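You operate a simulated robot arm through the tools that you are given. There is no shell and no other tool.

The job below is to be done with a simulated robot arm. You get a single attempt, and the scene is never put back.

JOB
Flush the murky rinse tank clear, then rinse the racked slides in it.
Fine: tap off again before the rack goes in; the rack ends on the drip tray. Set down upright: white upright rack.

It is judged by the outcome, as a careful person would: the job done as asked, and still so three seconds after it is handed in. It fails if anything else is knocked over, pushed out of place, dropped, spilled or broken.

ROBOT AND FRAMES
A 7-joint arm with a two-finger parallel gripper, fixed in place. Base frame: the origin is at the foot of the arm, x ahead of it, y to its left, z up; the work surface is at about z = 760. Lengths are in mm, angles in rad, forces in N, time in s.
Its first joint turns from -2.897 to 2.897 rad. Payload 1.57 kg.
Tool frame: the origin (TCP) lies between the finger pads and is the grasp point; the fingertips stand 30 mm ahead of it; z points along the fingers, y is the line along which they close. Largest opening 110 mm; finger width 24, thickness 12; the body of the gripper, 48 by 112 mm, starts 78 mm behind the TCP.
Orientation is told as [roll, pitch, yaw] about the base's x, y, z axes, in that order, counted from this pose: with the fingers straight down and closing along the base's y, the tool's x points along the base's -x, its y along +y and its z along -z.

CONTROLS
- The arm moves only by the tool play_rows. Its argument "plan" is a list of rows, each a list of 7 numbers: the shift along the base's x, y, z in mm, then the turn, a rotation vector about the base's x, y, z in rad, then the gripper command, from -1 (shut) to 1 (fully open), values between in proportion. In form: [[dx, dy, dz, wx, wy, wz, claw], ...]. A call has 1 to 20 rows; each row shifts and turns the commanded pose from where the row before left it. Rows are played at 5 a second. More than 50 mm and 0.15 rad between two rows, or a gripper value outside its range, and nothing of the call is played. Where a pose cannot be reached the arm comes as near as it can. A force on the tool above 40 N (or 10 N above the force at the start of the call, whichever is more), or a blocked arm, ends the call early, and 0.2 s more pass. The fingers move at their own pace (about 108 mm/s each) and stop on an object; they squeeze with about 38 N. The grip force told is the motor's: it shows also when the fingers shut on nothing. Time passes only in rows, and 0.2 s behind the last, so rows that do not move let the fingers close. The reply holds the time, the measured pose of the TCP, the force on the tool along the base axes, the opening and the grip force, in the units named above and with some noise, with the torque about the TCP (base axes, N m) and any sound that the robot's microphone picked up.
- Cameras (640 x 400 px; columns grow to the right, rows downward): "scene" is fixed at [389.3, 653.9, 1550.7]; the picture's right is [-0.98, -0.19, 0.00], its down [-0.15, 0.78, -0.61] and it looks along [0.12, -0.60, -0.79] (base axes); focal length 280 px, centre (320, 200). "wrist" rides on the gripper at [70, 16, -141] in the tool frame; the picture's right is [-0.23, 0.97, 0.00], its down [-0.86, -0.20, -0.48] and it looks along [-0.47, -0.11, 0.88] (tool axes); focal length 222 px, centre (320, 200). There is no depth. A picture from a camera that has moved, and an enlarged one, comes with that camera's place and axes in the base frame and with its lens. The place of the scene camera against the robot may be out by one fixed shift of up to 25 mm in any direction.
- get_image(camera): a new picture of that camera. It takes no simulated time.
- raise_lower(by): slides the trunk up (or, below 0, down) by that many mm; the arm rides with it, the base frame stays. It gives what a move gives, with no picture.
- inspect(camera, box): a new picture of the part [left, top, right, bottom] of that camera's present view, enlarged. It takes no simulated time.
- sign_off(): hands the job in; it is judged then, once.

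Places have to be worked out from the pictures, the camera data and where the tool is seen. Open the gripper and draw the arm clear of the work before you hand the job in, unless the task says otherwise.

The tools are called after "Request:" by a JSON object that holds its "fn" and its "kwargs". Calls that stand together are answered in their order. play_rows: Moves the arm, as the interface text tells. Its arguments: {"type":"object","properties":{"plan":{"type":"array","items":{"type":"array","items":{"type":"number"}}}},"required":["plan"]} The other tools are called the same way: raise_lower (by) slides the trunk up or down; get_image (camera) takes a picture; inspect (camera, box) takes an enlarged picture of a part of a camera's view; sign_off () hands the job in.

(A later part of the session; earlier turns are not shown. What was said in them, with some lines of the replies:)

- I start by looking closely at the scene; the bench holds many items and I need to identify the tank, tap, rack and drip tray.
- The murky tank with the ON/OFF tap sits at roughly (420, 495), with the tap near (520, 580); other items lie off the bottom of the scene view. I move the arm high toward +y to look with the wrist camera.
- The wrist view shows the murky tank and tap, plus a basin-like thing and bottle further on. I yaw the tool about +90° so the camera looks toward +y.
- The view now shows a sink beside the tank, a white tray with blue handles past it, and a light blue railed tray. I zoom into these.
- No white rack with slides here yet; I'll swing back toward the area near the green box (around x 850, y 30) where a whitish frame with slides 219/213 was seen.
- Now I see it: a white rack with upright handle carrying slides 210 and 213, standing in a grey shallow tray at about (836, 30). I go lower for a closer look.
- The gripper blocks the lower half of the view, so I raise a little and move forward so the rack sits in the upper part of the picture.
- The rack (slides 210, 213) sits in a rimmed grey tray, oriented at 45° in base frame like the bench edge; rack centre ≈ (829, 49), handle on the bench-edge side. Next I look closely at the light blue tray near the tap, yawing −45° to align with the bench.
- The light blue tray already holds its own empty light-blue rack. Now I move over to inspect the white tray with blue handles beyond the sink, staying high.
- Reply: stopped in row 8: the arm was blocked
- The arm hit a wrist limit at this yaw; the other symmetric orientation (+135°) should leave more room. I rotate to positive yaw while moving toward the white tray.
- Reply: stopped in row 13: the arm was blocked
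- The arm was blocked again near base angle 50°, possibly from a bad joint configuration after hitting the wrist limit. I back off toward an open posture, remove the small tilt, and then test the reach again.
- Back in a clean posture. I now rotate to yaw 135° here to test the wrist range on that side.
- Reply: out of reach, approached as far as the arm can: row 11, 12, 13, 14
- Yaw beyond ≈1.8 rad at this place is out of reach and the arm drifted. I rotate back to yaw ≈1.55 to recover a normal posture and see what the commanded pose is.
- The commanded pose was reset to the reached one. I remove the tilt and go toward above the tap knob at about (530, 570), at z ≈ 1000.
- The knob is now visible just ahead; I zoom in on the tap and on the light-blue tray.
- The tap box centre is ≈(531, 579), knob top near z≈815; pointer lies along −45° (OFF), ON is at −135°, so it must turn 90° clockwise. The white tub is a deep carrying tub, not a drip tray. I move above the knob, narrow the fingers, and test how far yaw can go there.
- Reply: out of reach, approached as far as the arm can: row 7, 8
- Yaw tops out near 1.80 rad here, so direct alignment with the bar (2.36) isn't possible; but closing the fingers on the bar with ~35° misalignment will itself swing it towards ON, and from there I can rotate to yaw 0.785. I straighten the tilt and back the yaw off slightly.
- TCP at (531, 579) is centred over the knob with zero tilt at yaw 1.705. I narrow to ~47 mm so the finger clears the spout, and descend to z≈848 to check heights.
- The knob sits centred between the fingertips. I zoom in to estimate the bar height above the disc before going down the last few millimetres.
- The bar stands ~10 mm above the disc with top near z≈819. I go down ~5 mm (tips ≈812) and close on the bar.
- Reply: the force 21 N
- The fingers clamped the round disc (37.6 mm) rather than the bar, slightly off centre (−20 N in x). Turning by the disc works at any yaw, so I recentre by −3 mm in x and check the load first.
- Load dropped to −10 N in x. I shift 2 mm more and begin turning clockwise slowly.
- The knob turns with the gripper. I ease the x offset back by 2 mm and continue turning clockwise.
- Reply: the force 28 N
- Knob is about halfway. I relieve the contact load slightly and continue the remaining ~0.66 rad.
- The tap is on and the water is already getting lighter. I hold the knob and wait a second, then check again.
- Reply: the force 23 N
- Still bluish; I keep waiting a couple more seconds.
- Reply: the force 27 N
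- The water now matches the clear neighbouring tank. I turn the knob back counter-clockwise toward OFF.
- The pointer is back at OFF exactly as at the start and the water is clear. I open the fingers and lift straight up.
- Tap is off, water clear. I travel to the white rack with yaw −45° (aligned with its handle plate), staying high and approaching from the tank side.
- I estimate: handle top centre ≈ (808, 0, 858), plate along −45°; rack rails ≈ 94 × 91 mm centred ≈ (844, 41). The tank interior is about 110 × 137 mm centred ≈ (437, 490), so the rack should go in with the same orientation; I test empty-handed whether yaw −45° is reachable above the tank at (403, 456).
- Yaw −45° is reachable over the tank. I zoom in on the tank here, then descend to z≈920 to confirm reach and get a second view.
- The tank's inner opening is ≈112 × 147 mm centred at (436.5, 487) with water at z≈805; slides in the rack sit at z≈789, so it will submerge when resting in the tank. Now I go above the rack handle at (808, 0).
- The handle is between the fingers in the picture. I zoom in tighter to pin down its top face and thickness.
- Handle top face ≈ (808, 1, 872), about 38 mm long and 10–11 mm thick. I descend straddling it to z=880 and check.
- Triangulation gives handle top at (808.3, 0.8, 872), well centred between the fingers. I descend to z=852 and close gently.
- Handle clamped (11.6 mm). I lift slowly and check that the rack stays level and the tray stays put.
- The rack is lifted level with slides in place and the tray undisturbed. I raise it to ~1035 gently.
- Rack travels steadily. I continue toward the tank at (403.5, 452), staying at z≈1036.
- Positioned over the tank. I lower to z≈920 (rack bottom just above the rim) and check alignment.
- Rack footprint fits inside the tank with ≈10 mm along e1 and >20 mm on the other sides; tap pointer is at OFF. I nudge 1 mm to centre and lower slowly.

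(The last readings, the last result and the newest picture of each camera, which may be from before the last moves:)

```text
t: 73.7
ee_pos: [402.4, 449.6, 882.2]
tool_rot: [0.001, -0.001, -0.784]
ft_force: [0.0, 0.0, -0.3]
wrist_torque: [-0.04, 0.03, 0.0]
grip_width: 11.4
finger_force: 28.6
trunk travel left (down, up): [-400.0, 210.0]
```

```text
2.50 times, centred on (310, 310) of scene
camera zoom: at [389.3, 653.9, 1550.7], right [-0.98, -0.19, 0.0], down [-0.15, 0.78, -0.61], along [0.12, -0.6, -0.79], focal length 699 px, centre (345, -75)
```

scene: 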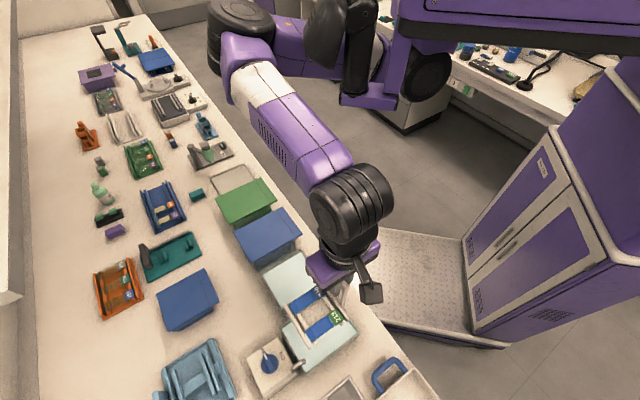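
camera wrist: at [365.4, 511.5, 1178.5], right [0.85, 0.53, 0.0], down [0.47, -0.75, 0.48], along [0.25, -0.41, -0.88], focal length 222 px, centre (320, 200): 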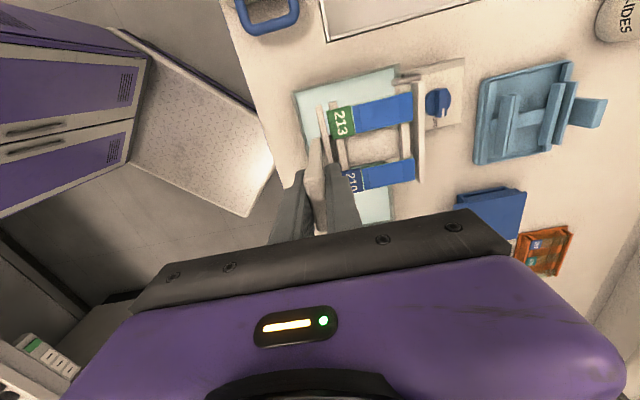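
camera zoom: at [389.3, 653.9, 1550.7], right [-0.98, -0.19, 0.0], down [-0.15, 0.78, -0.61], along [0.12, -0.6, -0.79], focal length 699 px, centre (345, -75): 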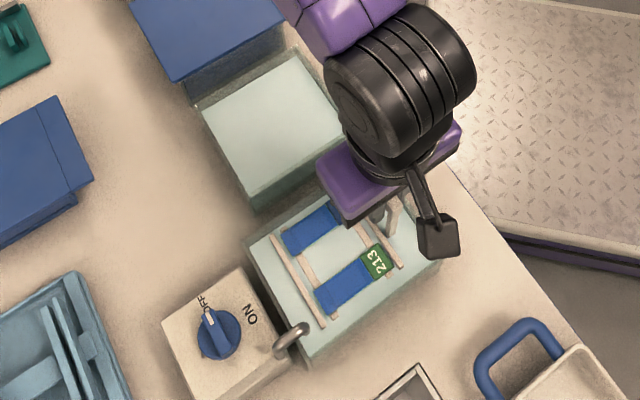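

The base of the rack is already in the water. I continue lowering to immerse the slides.

Request:
{"fn": "play_rows", "kwargs": {"plan": [[0, 0, -6, 0, 0, 0, -1], [0, 0, -6, 0, 0, 0, -1], [0, 0, -6, 0, 0, 0, -1], [0, 0, -4, 0, 0, 0, -1], [0, 0, 0, 0, 0, 0, -1]]}}

Request:
{"fn": "inspect", "kwargs": {"camera": "wrist", "box": [230, 20, 470, 230]}}

Request:
{"fn": "inspect", "kwargs": {"camera": "scene", "box": [230, 230, 390, 390]}}

```text
t: 74.9
ee_pos: [402.1, 452.1, 859.8]
tool_rot: [-0.002, 0.002, -0.785]
ft_force: [0.1, -0.7, -1.1]
wrist_torque: [-0.05, 0.0, -0.04]
grip_width: 11.5
finger_force: 29.1
trunk travel left (down, up): [-400.0, 210.0]
```

```text
1.90 times, centred on (350, 125) of wrist
camera zoom: at [365.8, 510.8, 1001.9], right [0.85, 0.53, 0.0], down [0.47, -0.75, 0.48], along [0.25, -0.41, -0.88], focal length 423 px, centre (263, 343)
```

zoom: 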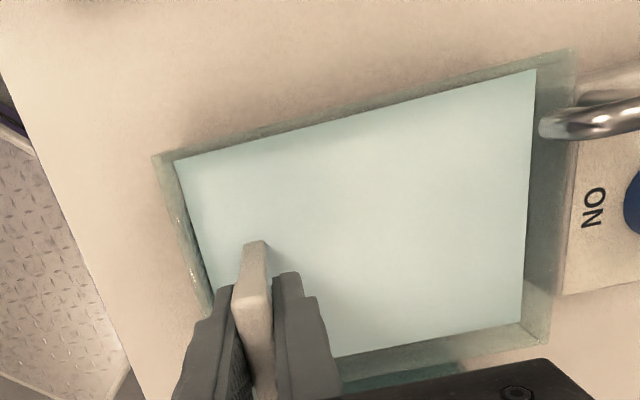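

```text
2.50 times, centred on (310, 310) of scene
camera zoom: at [389.3, 653.9, 1550.7], right [-0.98, -0.19, 0.0], down [-0.15, 0.78, -0.61], along [0.12, -0.6, -0.79], focal length 699 px, centre (345, -75)
```

zoom: 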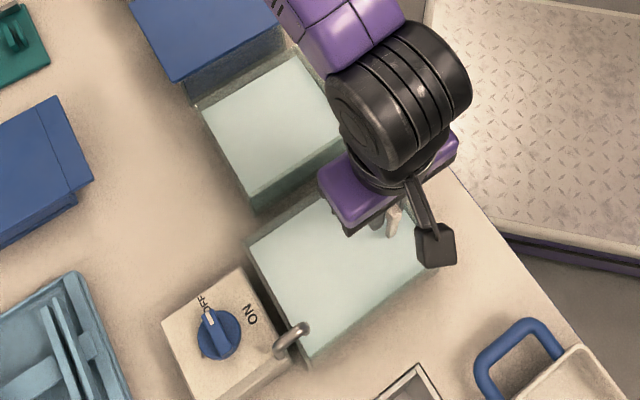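

Rack is fully under water with the tap off. I dwell with a gentle few-millimetre agitation for several seconds.

Request:
{"fn": "play_rows", "kwargs": {"plan": [[0, 0, 0, 0, 0, 0, -1], [0, 0, 0, 0, 0, 0, -1], [1.5, 1.5, 0, 0, 0, 0, -1], [1.5, 1.5, 0, 0, 0, 0, -1], [0, 0, 0, 0, 0, 0, -1], [-1.5, -1.5, 0, 0, 0, 0, -1], [-1.5, -1.5, 0, 0, 0, 0, -1], [-1.5, -1.5, 0, 0, 0, 0, -1], [-1.5, -1.5, 0, 0, 0, 0, -1], [0, 0, 0, 0, 0, 0, -1], [1.5, 1.5, 0, 0, 0, 0, -1], [1.5, 1.5, 0, 0, 0, 0, -1], [0, 0, 0, 0, 0, 0, -1], [0, 0, 0, 0, 0, 0, -1], [0, 0, 0, 0, 0, 0, -1], [0, 0, 0, 0, 0, 0, -1], [0, 0, 0, 0, 0, 0, -1], [0, 0, 0, 0, 0, 0, -1], [0, 0, 0, 0, 0, 0, -1], [0, 0, 0, 0, 0, 0, -1]]}}

Request:
{"fn": "play_rows", "kwargs": {"plan": [[0, 0, 0, 0, 0, 0, -1], [0, 0, 0, 0, 0, 0, -1], [0, 0, 0, 0, 0, 0, -1], [0, 0, 0, 0, 0, 0, -1], [0, 0, 0, 0, 0, 0, -1], [0, 0, 0, 0, 0, 0, -1], [0, 0, 0, 0, 0, 0, -1], [0, 0, 0, 0, 0, 0, -1], [0, 0, 0, 0, 0, 0, -1], [0, 0, 0, 0, 0, 0, -1], [0, 0, 0, 0, 0, 0, -1], [0, 0, 0, 0, 0, 0, -1], [0, 0, 0, 0, 0, 0, -1], [0, 0, 0, 0, 0, 0, -1], [0, 0, 0, 0, 0, 0, -1], [0, 0, 0, 0, 0, 0, -1], [0, 0, 0, 0, 0, 0, -1], [0, 0, 0, 0, 0, 0, -1], [0, 0, 0, 0, 0, 0, -1], [0, 0, 0, 0, 0, 0, -1]]}}

Request:
{"fn": "get_image", "kwargs": {"camera": "scene"}}

```text
t: 79.1
ee_pos: [403.0, 450.9, 860.1]
tool_rot: [-0.003, 0.001, -0.784]
ft_force: [-0.1, 0.0, -0.6]
wrist_torque: [-0.01, 0.03, 0.01]
grip_width: 11.5
finger_force: 28.4
trunk travel left (down, up): [-400.0, 210.0]
```

```text
t: 83.3
ee_pos: [403.5, 451.9, 859.9]
tool_rot: [-0.002, 0.001, -0.784]
ft_force: [0.0, 0.0, -1.2]
wrist_torque: [-0.04, 0.03, 0.0]
grip_width: 11.4
finger_force: 29.1
trunk travel left (down, up): [-400.0, 210.0]
```

```text
taken
```

scene: 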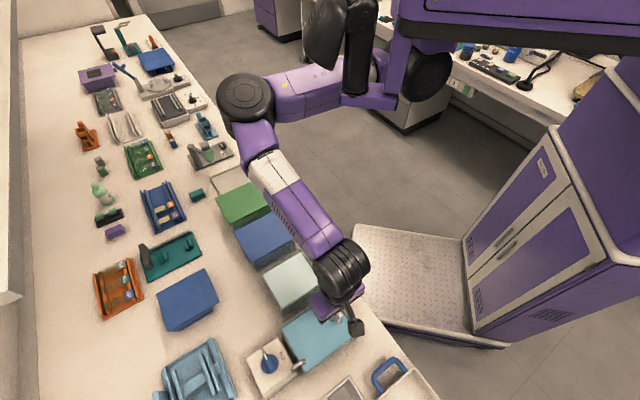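

The tank water has picked up a blue tint, presumably stain coming off the slides. I check the tank and tap closely.

Request:
{"fn": "inspect", "kwargs": {"camera": "scene", "box": [230, 250, 390, 400]}}

Request:
{"fn": "inspect", "kwargs": {"camera": "wrist", "box": [230, 20, 550, 230]}}

```text
2.67 times, centred on (310, 325) of scene
camera zoom: at [389.3, 653.9, 1550.7], right [-0.98, -0.19, 0.0], down [-0.15, 0.78, -0.61], along [0.12, -0.6, -0.79], focal length 746 px, centre (347, -133)
```

zoom: 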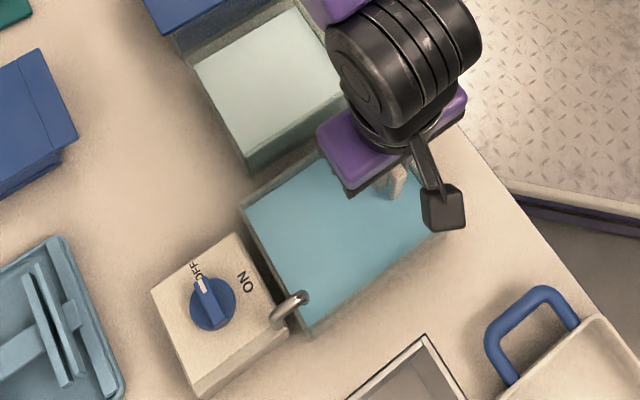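

```text
1.90 times, centred on (390, 125) of wrist
camera zoom: at [366.2, 510.5, 1002.0], right [0.85, 0.53, 0.0], down [0.47, -0.75, 0.48], along [0.25, -0.41, -0.88], focal length 423 px, centre (187, 343)
```

zoom: 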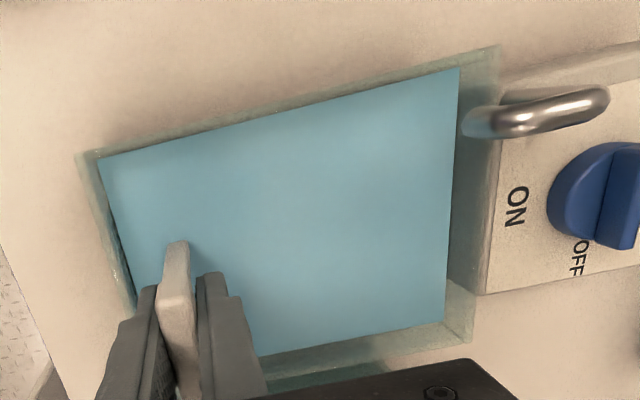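

The tint is stain rinsed off the slides (tap still OFF). I lift the rack out slowly and look at the slides.

Request:
{"fn": "play_rows", "kwargs": {"plan": [[0, 0, 6, 0, 0, 0, -1], [0, 0, 8, 0, 0, 0, -1], [0, 0, 8, 0, 0, 0, -1], [0, 0, 8, 0, 0, 0, -1], [0, 0, 8, 0, 0, 0, -1], [0, 0, 8, 0, 0, 0, -1], [0, 0, 8, 0, 0, 0, -1], [0, 0, 6, 0, 0, 0, -1], [0, 0, 0, 0, 0, 0, -1]]}}

Request:
{"fn": "inspect", "kwargs": {"camera": "wrist", "box": [230, 20, 470, 230]}}

Request:
{"fn": "inspect", "kwargs": {"camera": "scene", "box": [230, 230, 390, 390]}}

```text
t: 85.3
ee_pos: [403.5, 450.3, 920.2]
tool_rot: [-0.003, 0.001, -0.785]
ft_force: [-0.6, 1.1, -1.5]
wrist_torque: [-0.04, 0.06, -0.01]
grip_width: 11.5
finger_force: 28.8
trunk travel left (down, up): [-400.0, 210.0]
```

```text
1.90 times, centred on (350, 125) of wrist
camera zoom: at [366.4, 510.5, 1061.9], right [0.85, 0.53, 0.0], down [0.47, -0.74, 0.48], along [0.25, -0.41, -0.88], focal length 423 px, centre (263, 343)
```

zoom: 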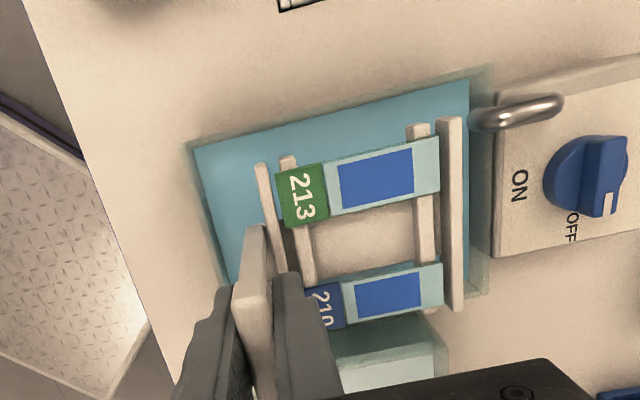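

```text
2.50 times, centred on (310, 310) of scene
camera zoom: at [389.3, 653.9, 1550.7], right [-0.98, -0.19, 0.0], down [-0.15, 0.78, -0.61], along [0.12, -0.6, -0.79], focal length 699 px, centre (345, -75)
```

zoom: 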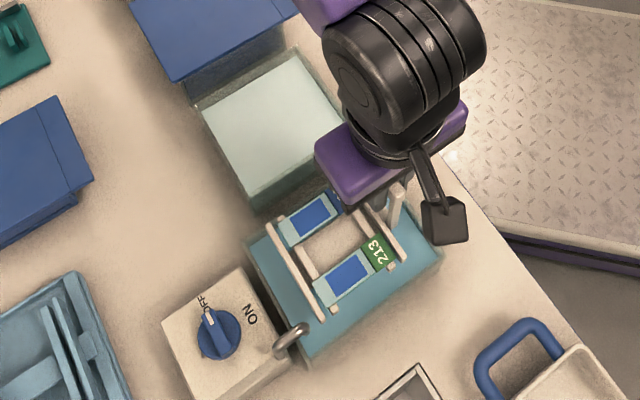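

The slides now show crisp blue sections on pale glass – the excess stain has rinsed off. I zoom in closer to verify.

Request:
{"fn": "inspect", "kwargs": {"camera": "wrist", "box": [325, 80, 415, 195]}}

Request:
{"fn": "inspect", "kwargs": {"camera": "scene", "box": [285, 265, 350, 320]}}

Request:
{"fn": "inspect", "kwargs": {"camera": "scene", "box": [120, 130, 190, 240]}}

```text
3.48 times, centred on (370, 138) of wrist
camera zoom: at [366.4, 510.5, 1061.9], right [0.85, 0.53, 0.0], down [0.47, -0.74, 0.48], along [0.25, -0.41, -0.88], focal length 773 px, centre (146, 417)
```

zoom: 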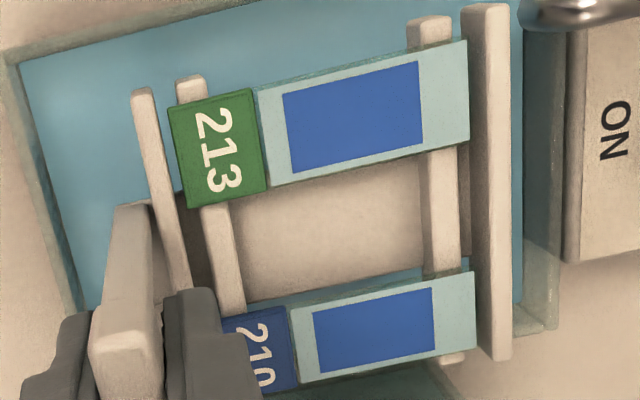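

```text
7.27 times, centred on (318, 292) of scene
camera zoom: at [389.3, 653.9, 1550.7], right [-0.98, -0.19, 0.0], down [-0.15, 0.78, -0.61], along [0.12, -0.6, -0.79], focal length 2035 px, centre (338, -473)
```

zoom: 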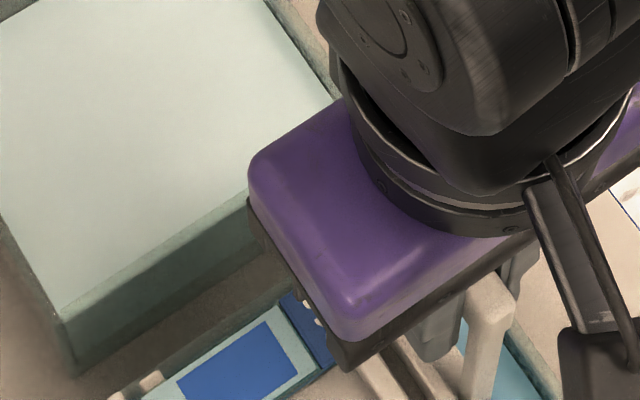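

```text
3.64 times, centred on (155, 185) of scene
camera zoom: at [389.3, 653.9, 1550.7], right [-0.98, -0.19, 0.0], down [-0.15, 0.78, -0.61], along [0.12, -0.6, -0.79], focal length 1017 px, centre (920, 254)
```

zoom: 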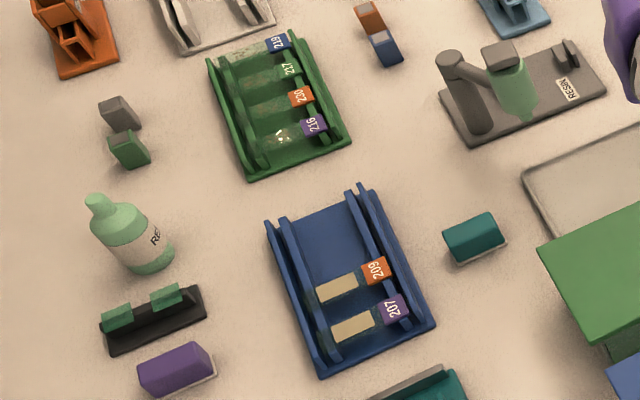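

Rinse succeeded. I let it drain a couple of seconds over the tank, then raise it for the trip back to the rimmed grey drip tray.

Request:
{"fn": "play_rows", "kwargs": {"plan": [[0, 0, 0, 0, 0, 0, -1], [0, 0, 0, 0, 0, 0, -1], [0, 0, 0, 0, 0, 0, -1], [0, 0, 0, 0, 0, 0, -1], [0, 0, 0, 0, 0, 0, -1], [0, 0, 0, 0, 0, 0, -1], [0, 0, 0, 0, 0, 0, -1], [0, 0, 0, 0, 0, 0, -1], [0, 0, 0, 0, 0, 0, -1], [0, 0, 0, 0, 0, 0, -1], [0, 0, 10, 0, 0, 0, -1], [0, 0, 16, 0, 0, 0, -1], [0, 0, 18, 0, 0, 0, -1], [0, 0, 18, 0, 0, 0, -1], [0, 0, 18, 0, 0, 0, -1], [0, 0, 18, 0, 0, 0, -1], [0, 0, 12, 0, 0, 0, -1], [0, 0, 6, 0, 0, 0, -1], [0, 0, 0, 0, 0, 0, -1]]}}

Request:
{"fn": "play_rows", "kwargs": {"plan": [[4.15, -4.61, 0, 0, 0, 0, -1], [8.3, -9.21, 0, 0, 0, 0, -1], [12.45, -13.82, 0, 0, 0, 0, -1], [15.56, -17.27, 0, 0, 0, 0, -1], [15.56, -17.27, 0, 0, 0, 0, -1], [15.56, -17.27, 0, 0, 0, 0, -1], [15.56, -17.27, 0, 0, 0, 0, -1], [15.56, -17.27, 0, 0, 0, 0, -1], [15.56, -17.27, 0, 0, 0, 0, -1], [15.56, -17.27, 0, 0, 0, 0, -1], [15.56, -17.27, 0, 0, 0, 0, -1], [15.56, -17.27, 0, 0, 0, 0, -1], [15.56, -17.27, 0, 0, 0, 0, -1], [15.56, -17.27, 0, 0, 0, 0, -1], [15.56, -17.27, 0, 0, 0, 0, -1], [15.56, -17.27, 0, 0, 0, 0, -1], [12.45, -13.82, 0, 0, 0, 0, -1], [8.3, -9.21, 0, 0, 0, 0, -1], [4.15, -4.61, 0, 0, 0, 0, -1], [0, 0, 0, 0, 0, 0, -1]]}}

Request:
{"fn": "get_image", "kwargs": {"camera": "wrist"}}

Request:
{"fn": "get_image", "kwargs": {"camera": "scene"}}

```text
t: 89.3
ee_pos: [402.0, 450.2, 1035.6]
tool_rot: [-0.002, 0.001, -0.784]
ft_force: [0.4, -0.3, -1.0]
wrist_torque: [-0.04, 0.01, -0.02]
grip_width: 11.3
finger_force: 29.0
trunk travel left (down, up): [-400.0, 210.0]
```

```text
t: 93.5
ee_pos: [655.4, 171.4, 1036.3]
tool_rot: [-0.003, 0.001, -0.785]
ft_force: [0.6, 0.5, -0.4]
wrist_torque: [-0.02, 0.01, 0.02]
grip_width: 11.5
finger_force: 29.5
trunk travel left (down, up): [-400.0, 210.0]
```

```text
taken
camera wrist: at [618.8, 230.2, 1178.0], right [0.85, 0.53, 0.0], down [0.47, -0.75, 0.48], along [0.25, -0.41, -0.88], focal length 222 px, centre (320, 200)
```

wrist: 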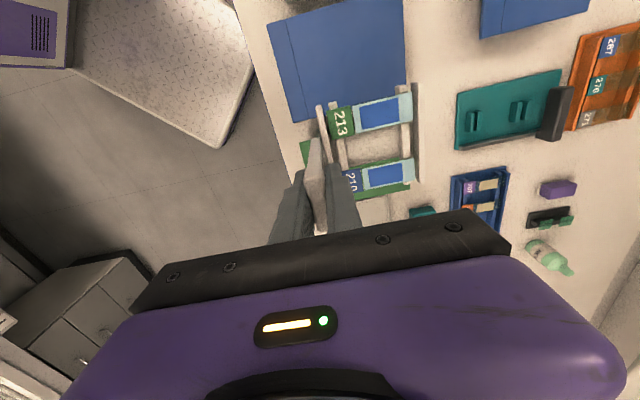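

```text
taken
```

scene: 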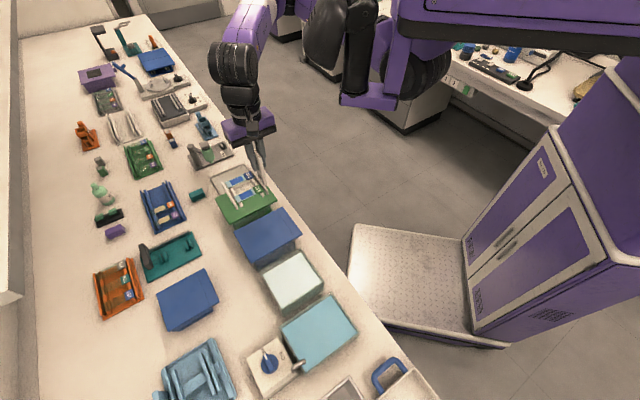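

On course and level. I finish the traverse to directly above the original pick pose and descend to about z=936.

Request:
{"fn": "play_rows", "kwargs": {"plan": [[4.15, -4.64, 0, 0, 0, 0, -1], [8.3, -9.27, 0, 0, 0, 0, -1], [12.45, -13.91, 0, 0, 0, 0, -1], [14.67, -16.39, 0, 0, 0, 0, -1], [14.67, -16.39, 0, 0, 0, 0, -1], [14.67, -16.39, 0, 0, 0, 0, -1], [14.67, -16.39, 0, 0, 0, 0, -1], [14.67, -16.39, 0, 0, 0, 0, -1], [14.67, -16.39, 0, 0, 0, 0, -1], [14.67, -16.39, 0, 0, 0, 0, -1], [12.45, -13.91, 0, 0, 0, 0, -1], [8.3, -9.27, 0, 0, 0, 0, -1], [4.15, -4.64, 0, 0, 0, 0, -1], [0, 0, -10, 0, 0, 0, -1], [0, 0, -18, 0, 0, 0, -1], [0, 0, -22, 0, 0, 0, -1], [0, 0, -22, 0, 0, 0, -1], [0, 0, -18, 0, 0, 0, -1], [0, 0, -10, 0, 0, 0, -1], [0, 0, 0, 0, 0, 0, -1]]}}

Request:
{"fn": "inspect", "kwargs": {"camera": "wrist", "box": [230, 40, 470, 240]}}

Request:
{"fn": "inspect", "kwargs": {"camera": "scene", "box": [180, 110, 300, 210]}}

```text
t: 97.7
ee_pos: [807.5, -0.1, 935.1]
tool_rot: [-0.002, 0.001, -0.784]
ft_force: [0.2, 0.2, -0.5]
wrist_torque: [-0.03, 0.03, -0.06]
grip_width: 11.6
finger_force: 28.3
trunk travel left (down, up): [-400.0, 210.0]
```

```text
2.00 times, centred on (350, 140) of wrist
camera zoom: at [771.7, 59.4, 1078.1], right [0.85, 0.53, 0.0], down [0.47, -0.75, 0.48], along [0.25, -0.41, -0.88], focal length 444 px, centre (260, 320)
```

zoom: 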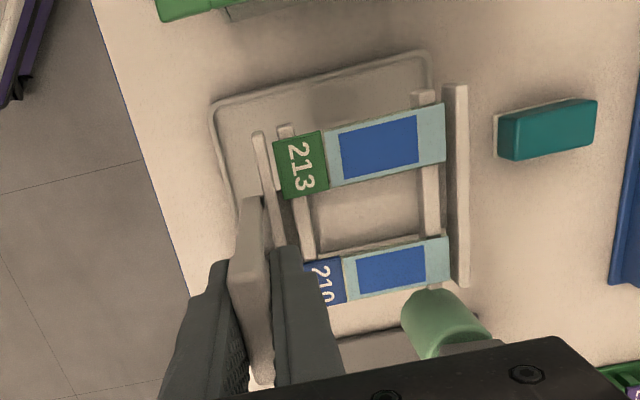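

```text
4.00 times, centred on (240, 160) of scene
camera zoom: at [389.3, 653.9, 1550.7], right [-0.98, -0.19, 0.0], down [-0.15, 0.78, -0.61], along [0.12, -0.6, -0.79], focal length 1119 px, centre (640, 360)
```

zoom: 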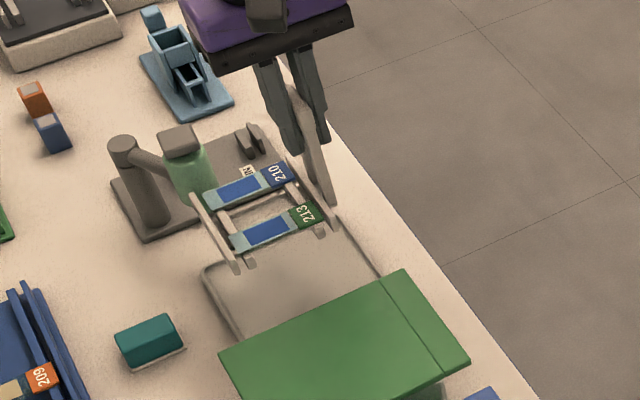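

Rack is above the empty grey tray. I lower to ~12 mm above the resting height and compare with the pick-up view.

Request:
{"fn": "play_rows", "kwargs": {"plan": [[0.5, 0.7, -8, 0, 0, 0, -1], [0, 0, -14, 0, 0, 0, -1], [0, 0, -16, 0, 0, 0, -1], [0, 0, -14, 0, 0, 0, -1], [0, 0, -10, 0, 0, 0, -1], [0, 0, -8, 0, 0, 0, -1], [0, 0, 0, 0, 0, 0, -1]]}}

Request:
{"fn": "inspect", "kwargs": {"camera": "wrist", "box": [230, 60, 430, 240]}}

Request:
{"fn": "inspect", "kwargs": {"camera": "scene", "box": [180, 110, 300, 210]}}

```text
t: 99.3
ee_pos: [808.2, 0.3, 865.9]
tool_rot: [-0.002, 0.003, -0.783]
ft_force: [1.5, -0.5, -0.6]
wrist_torque: [-0.02, 0.01, -0.01]
grip_width: 11.5
finger_force: 28.6
trunk travel left (down, up): [-400.0, 210.0]
```

```text
2.22 times, centred on (330, 150) of wrist
camera zoom: at [772.0, 60.5, 1007.9], right [0.85, 0.53, 0.0], down [0.47, -0.75, 0.48], along [0.25, -0.41, -0.88], focal length 494 px, centre (298, 311)
```

zoom: 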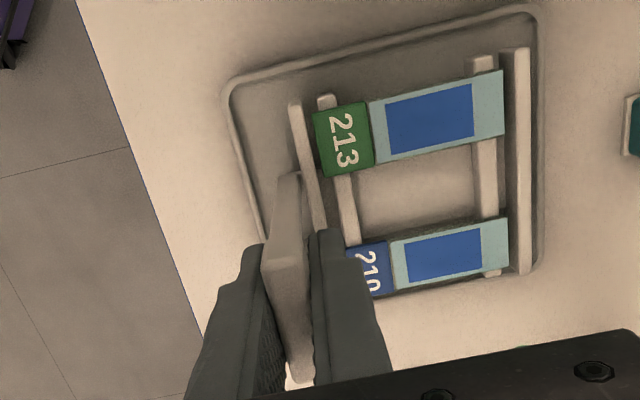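

```text
4.00 times, centred on (240, 160) of scene
camera zoom: at [389.3, 653.9, 1550.7], right [-0.98, -0.19, 0.0], down [-0.15, 0.78, -0.61], along [0.12, -0.6, -0.79], focal length 1119 px, centre (640, 360)
```

zoom: 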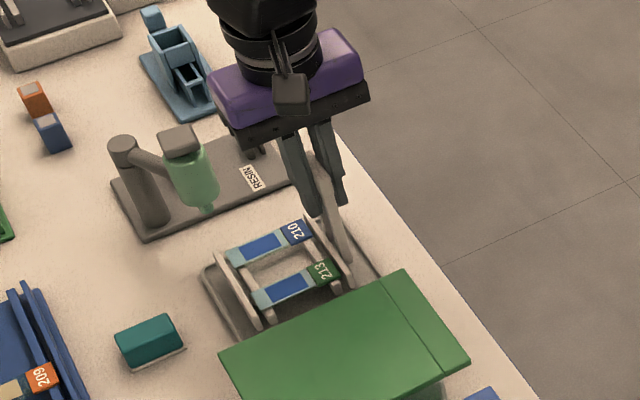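

It lines up with the tray interior just as at the start. I lower the last ~12 mm in small steps.

Request:
{"fn": "play_rows", "kwargs": {"plan": [[0, 0, -3, 0, 0, 0, -1], [0, 0, -3, 0, 0, 0, -1], [0, 0, -2, 0, 0, 0, -1], [0, 0, -2, 0, 0, 0, -1], [0, 0, -1, 0, 0, 0, -1], [0, 0, -1, 0, 0, 0, -1], [0, 0, 0, 0, 0, 0, -1]]}}

Request:
{"fn": "inspect", "kwargs": {"camera": "wrist", "box": [230, 60, 430, 240]}}

```text
t: 100.9
ee_pos: [809.5, 1.9, 854.4]
tool_rot: [-0.001, 0.001, -0.783]
ft_force: [-0.2, -0.3, -0.8]
wrist_torque: [0.0, 0.04, 0.0]
grip_width: 11.4
finger_force: 28.8
trunk travel left (down, up): [-400.0, 210.0]
```

```text
2.22 times, centred on (330, 150) of wrist
camera zoom: at [772.2, 60.7, 995.9], right [0.85, 0.53, 0.0], down [0.47, -0.75, 0.48], along [0.25, -0.41, -0.88], focal length 494 px, centre (298, 311)
```

zoom: 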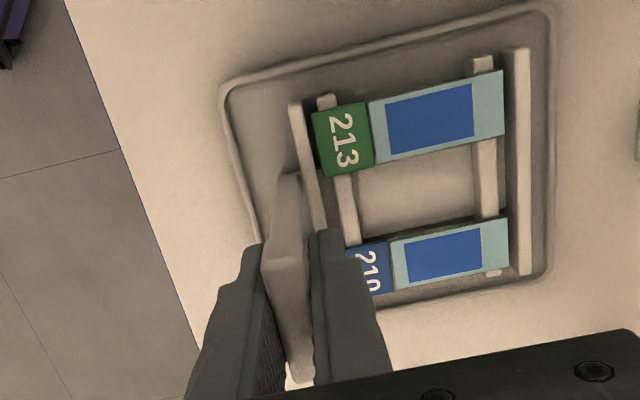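

Camera height reads ~0.7 mm above the pick-up pose and no contact force yet. I lower another millimetre in half-mm steps.

Request:
{"fn": "play_rows", "kwargs": {"plan": [[0, 0, -0.5, 0, 0, 0, -1], [0, 0, -0.5, 0, 0, 0, -1], [0, 0, 0, 0, 0, 0, -1]]}}

```text
t: 101.7
ee_pos: [809.0, -0.0, 852.0]
tool_rot: [0.001, 0.001, -0.783]
ft_force: [-0.5, 1.3, 1.0]
wrist_torque: [0.05, 0.02, 0.01]
grip_width: 11.6
finger_force: 29.3
trunk travel left (down, up): [-400.0, 210.0]
```

A slight upward force indicates it is resting on the tray. I open the fingers gradually.

Request:
{"fn": "play_rows", "kwargs": {"plan": [[0, 0, 0, 0, 0, 0, -0.76], [0, 0, 0, 0, 0, 0, -0.7], [0, 0, 0, 0, 0, 0, -0.5], [0, 0, 0, 0, 0, 0, -0.2], [0, 0, 0, 0, 0, 0, 0.1], [0, 0, 0, 0, 0, 0, 0.1]]}}

Request:
{"fn": "inspect", "kwargs": {"camera": "wrist", "box": [230, 60, 430, 240]}}

```text
t: 103.1
ee_pos: [808.9, 1.3, 852.8]
tool_rot: [-0.002, 0.002, -0.784]
ft_force: [0.1, -0.3, 0.6]
wrist_torque: [-0.04, 0.0, 0.03]
grip_width: 60.8
finger_force: 0.1
trunk travel left (down, up): [-400.0, 210.0]
```

```text
2.22 times, centred on (330, 150) of wrist
camera zoom: at [772.0, 60.7, 995.1], right [0.85, 0.53, 0.0], down [0.47, -0.75, 0.48], along [0.25, -0.41, -0.88], focal length 494 px, centre (298, 311)
```

zoom: 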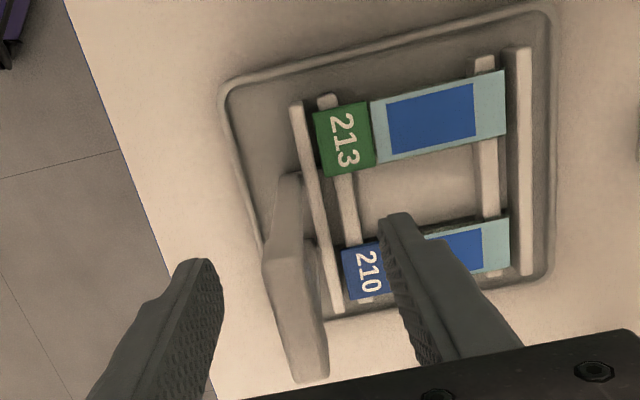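

The rack stands upright in the tray, released cleanly. I raise straight up and then draw the arm clear.

Request:
{"fn": "play_rows", "kwargs": {"plan": [[0, 0, 10, 0, 0, 0, 0.1], [0, 0, 20, 0, 0, 0, 0.1], [0, 0, 30, 0, 0, 0, 0.1], [0, 0, 35, 0, 0, 0, 0.1], [0, 0, 35, 0, 0, 0, 0.1], [0, 0, 35, 0, 0, 0, 0.1], [0, 0, 30, 0, 0, 0, 0.1], [-20, -20, 10, 0, 0, 0, 0.1], [-30, -20, 0, 0, 0, 0, 0.1], [-30, -20, 0, 0, 0, 0, 0.1], [-30, -20, 0, 0, 0, 0, 0.1], [-20, -10, 0, 0, 0, 0, 0.1]]}}

Request:
{"fn": "get_image", "kwargs": {"camera": "scene"}}

Request:
{"fn": "get_image", "kwargs": {"camera": "wrist"}}

Request:
{"fn": "inspect", "kwargs": {"camera": "scene", "box": [180, 120, 300, 220]}}

Request:
{"fn": "inspect", "kwargs": {"camera": "scene", "box": [220, 270, 400, 400]}}

```text
t: 105.7
ee_pos: [677.4, -89.7, 1057.2]
tool_rot: [0.0, 0.002, -0.784]
ft_force: [0.2, -0.5, 0.5]
wrist_torque: [-0.02, -0.02, 0.02]
grip_width: 60.6
finger_force: 0.0
trunk travel left (down, up): [-400.0, 210.0]
```

```text
taken
```

scene: 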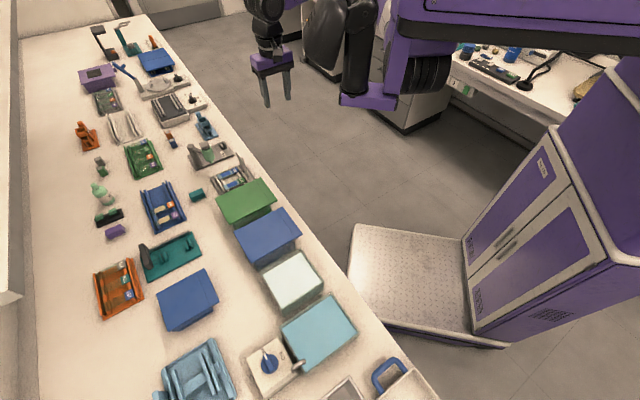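

```text
taken
camera wrist: at [641.1, -29.8, 1199.4], right [0.85, 0.53, 0.0], down [0.47, -0.74, 0.48], along [0.25, -0.41, -0.88], focal length 222 px, centre (320, 200)
```

wrist: 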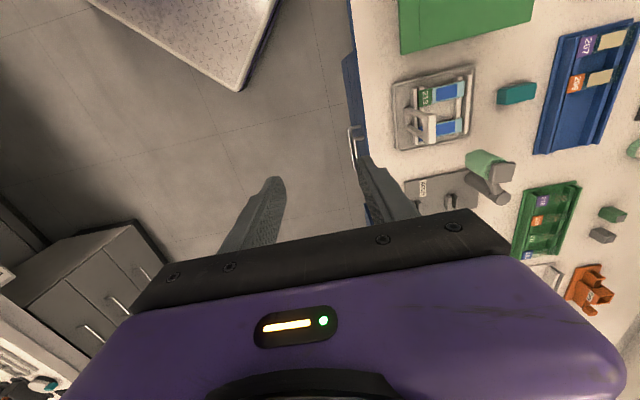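

```text
4.00 times, centred on (240, 170) of scene
camera zoom: at [389.3, 653.9, 1550.7], right [-0.98, -0.19, 0.0], down [-0.15, 0.78, -0.61], along [0.12, -0.6, -0.79], focal length 1119 px, centre (640, 320)
```

zoom: 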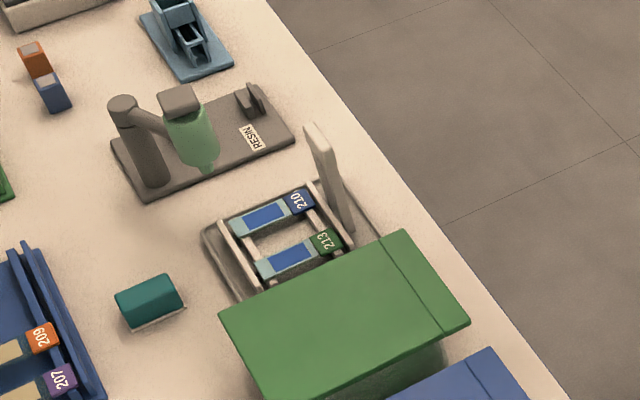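

```text
3.08 times, centred on (310, 335) of scene
camera zoom: at [389.3, 653.9, 1550.7], right [-0.98, -0.19, 0.0], down [-0.15, 0.78, -0.61], along [0.12, -0.6, -0.79], focal length 861 px, centre (351, -215)
```

zoom: 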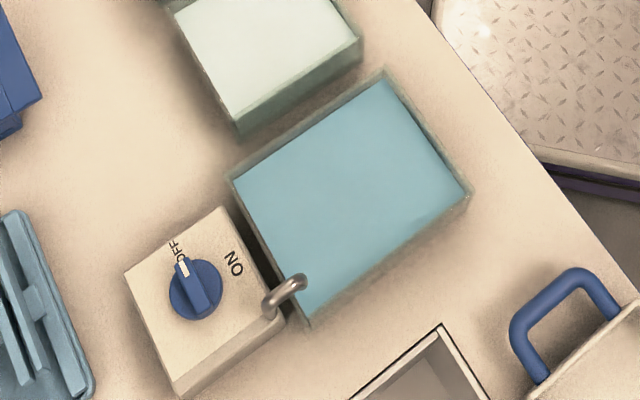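

Everything looks right: rack upright in the drip tray with rinsed slides, tap at OFF, nothing else disturbed. I open the gripper fully and let a couple of seconds pass as a final stability check.

Request:
{"fn": "play_rows", "kwargs": {"plan": [[-10, 0, 10, 0, 0, 0, 1], [0, 0, 0, 0, 0, 0, 1], [0, 0, 0, 0, 0, 0, 1], [0, 0, 0, 0, 0, 0, 1], [0, 0, 0, 0, 0, 0, 1], [0, 0, 0, 0, 0, 0, 1], [0, 0, 0, 0, 0, 0, 1], [0, 0, 0, 0, 0, 0, 1]]}}

Request:
{"fn": "inspect", "kwargs": {"camera": "wrist", "box": [370, 40, 530, 170]}}

Request:
{"fn": "inspect", "kwargs": {"camera": "scene", "box": [140, 120, 400, 400]}}

```text
t: 107.5
ee_pos: [668.8, -88.8, 1067.5]
tool_rot: [-0.002, 0.0, -0.783]
ft_force: [-0.1, -0.5, 0.1]
wrist_torque: [0.01, -0.01, 0.0]
grip_width: 109.9
finger_force: 0.0
trunk travel left (down, up): [-400.0, 210.0]
```

```text
3.08 times, centred on (450, 105) of wrist
camera zoom: at [631.6, -29.4, 1209.6], right [0.85, 0.53, 0.0], down [0.47, -0.75, 0.48], along [0.25, -0.41, -0.88], focal length 684 px, centre (-80, 492)
```

zoom: 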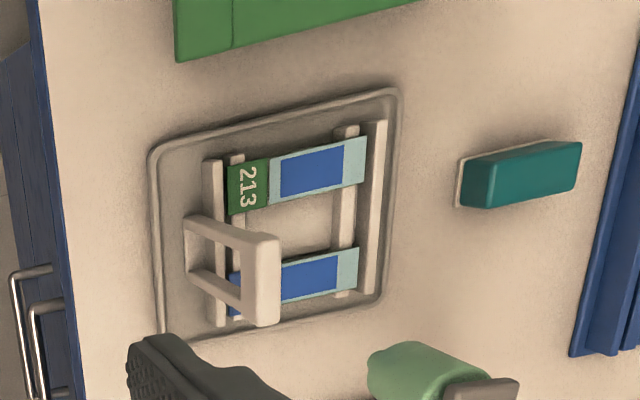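

```text
1.43 times, centred on (270, 260) of scene
camera zoom: at [389.3, 653.9, 1550.7], right [-0.98, -0.19, 0.0], down [-0.15, 0.78, -0.61], along [0.12, -0.6, -0.79], focal length 400 px, centre (391, 114)
```

zoom: 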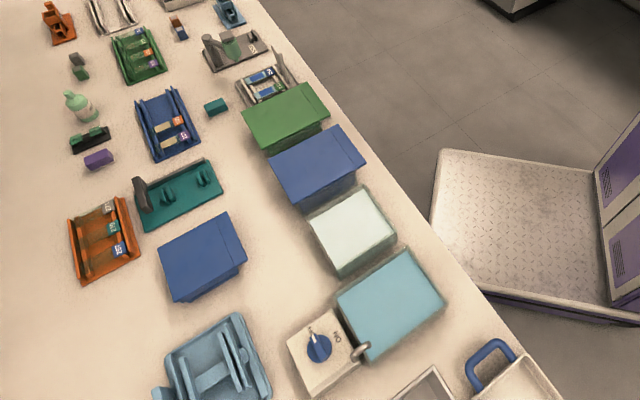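

The rack stands upright inside the drip tray with both slides rinsed. The tap is off, nothing else has moved, and the arm is clear with the gripper open, so I hand the job in.

Request:
{"fn": "sign_off", "kwargs": {}}

```text
The job is handed in.
```

I flushed the tank clear, turned the tap off, and rinsed the white rack with slides 210 and 213. The rack now stands upright on the drip tray.

- **Flush:** I turned the tap on until the murky water matched the clear tank beside it, then back to OFF before the rack went in.
- **Rinse:** The slides were fully under water for about 9 seconds. The excess blue stain came off, leaving the sections blue on clear glass.
- **Tank water now:** It has a light blue tint from the stain that came off the slides. I did not flush it a second time.
- **Drip tray:** None of the trays I inspected was labelled as the drip tray. I used the shallow grey tray the rack started on. The light blue tray already holds another rack, and the white tub with blue handles is deep and looked out of the arm's reach.

In the last pictures, nothing else on the bench looked out of place. The arm is clear of the work and the gripper is open.
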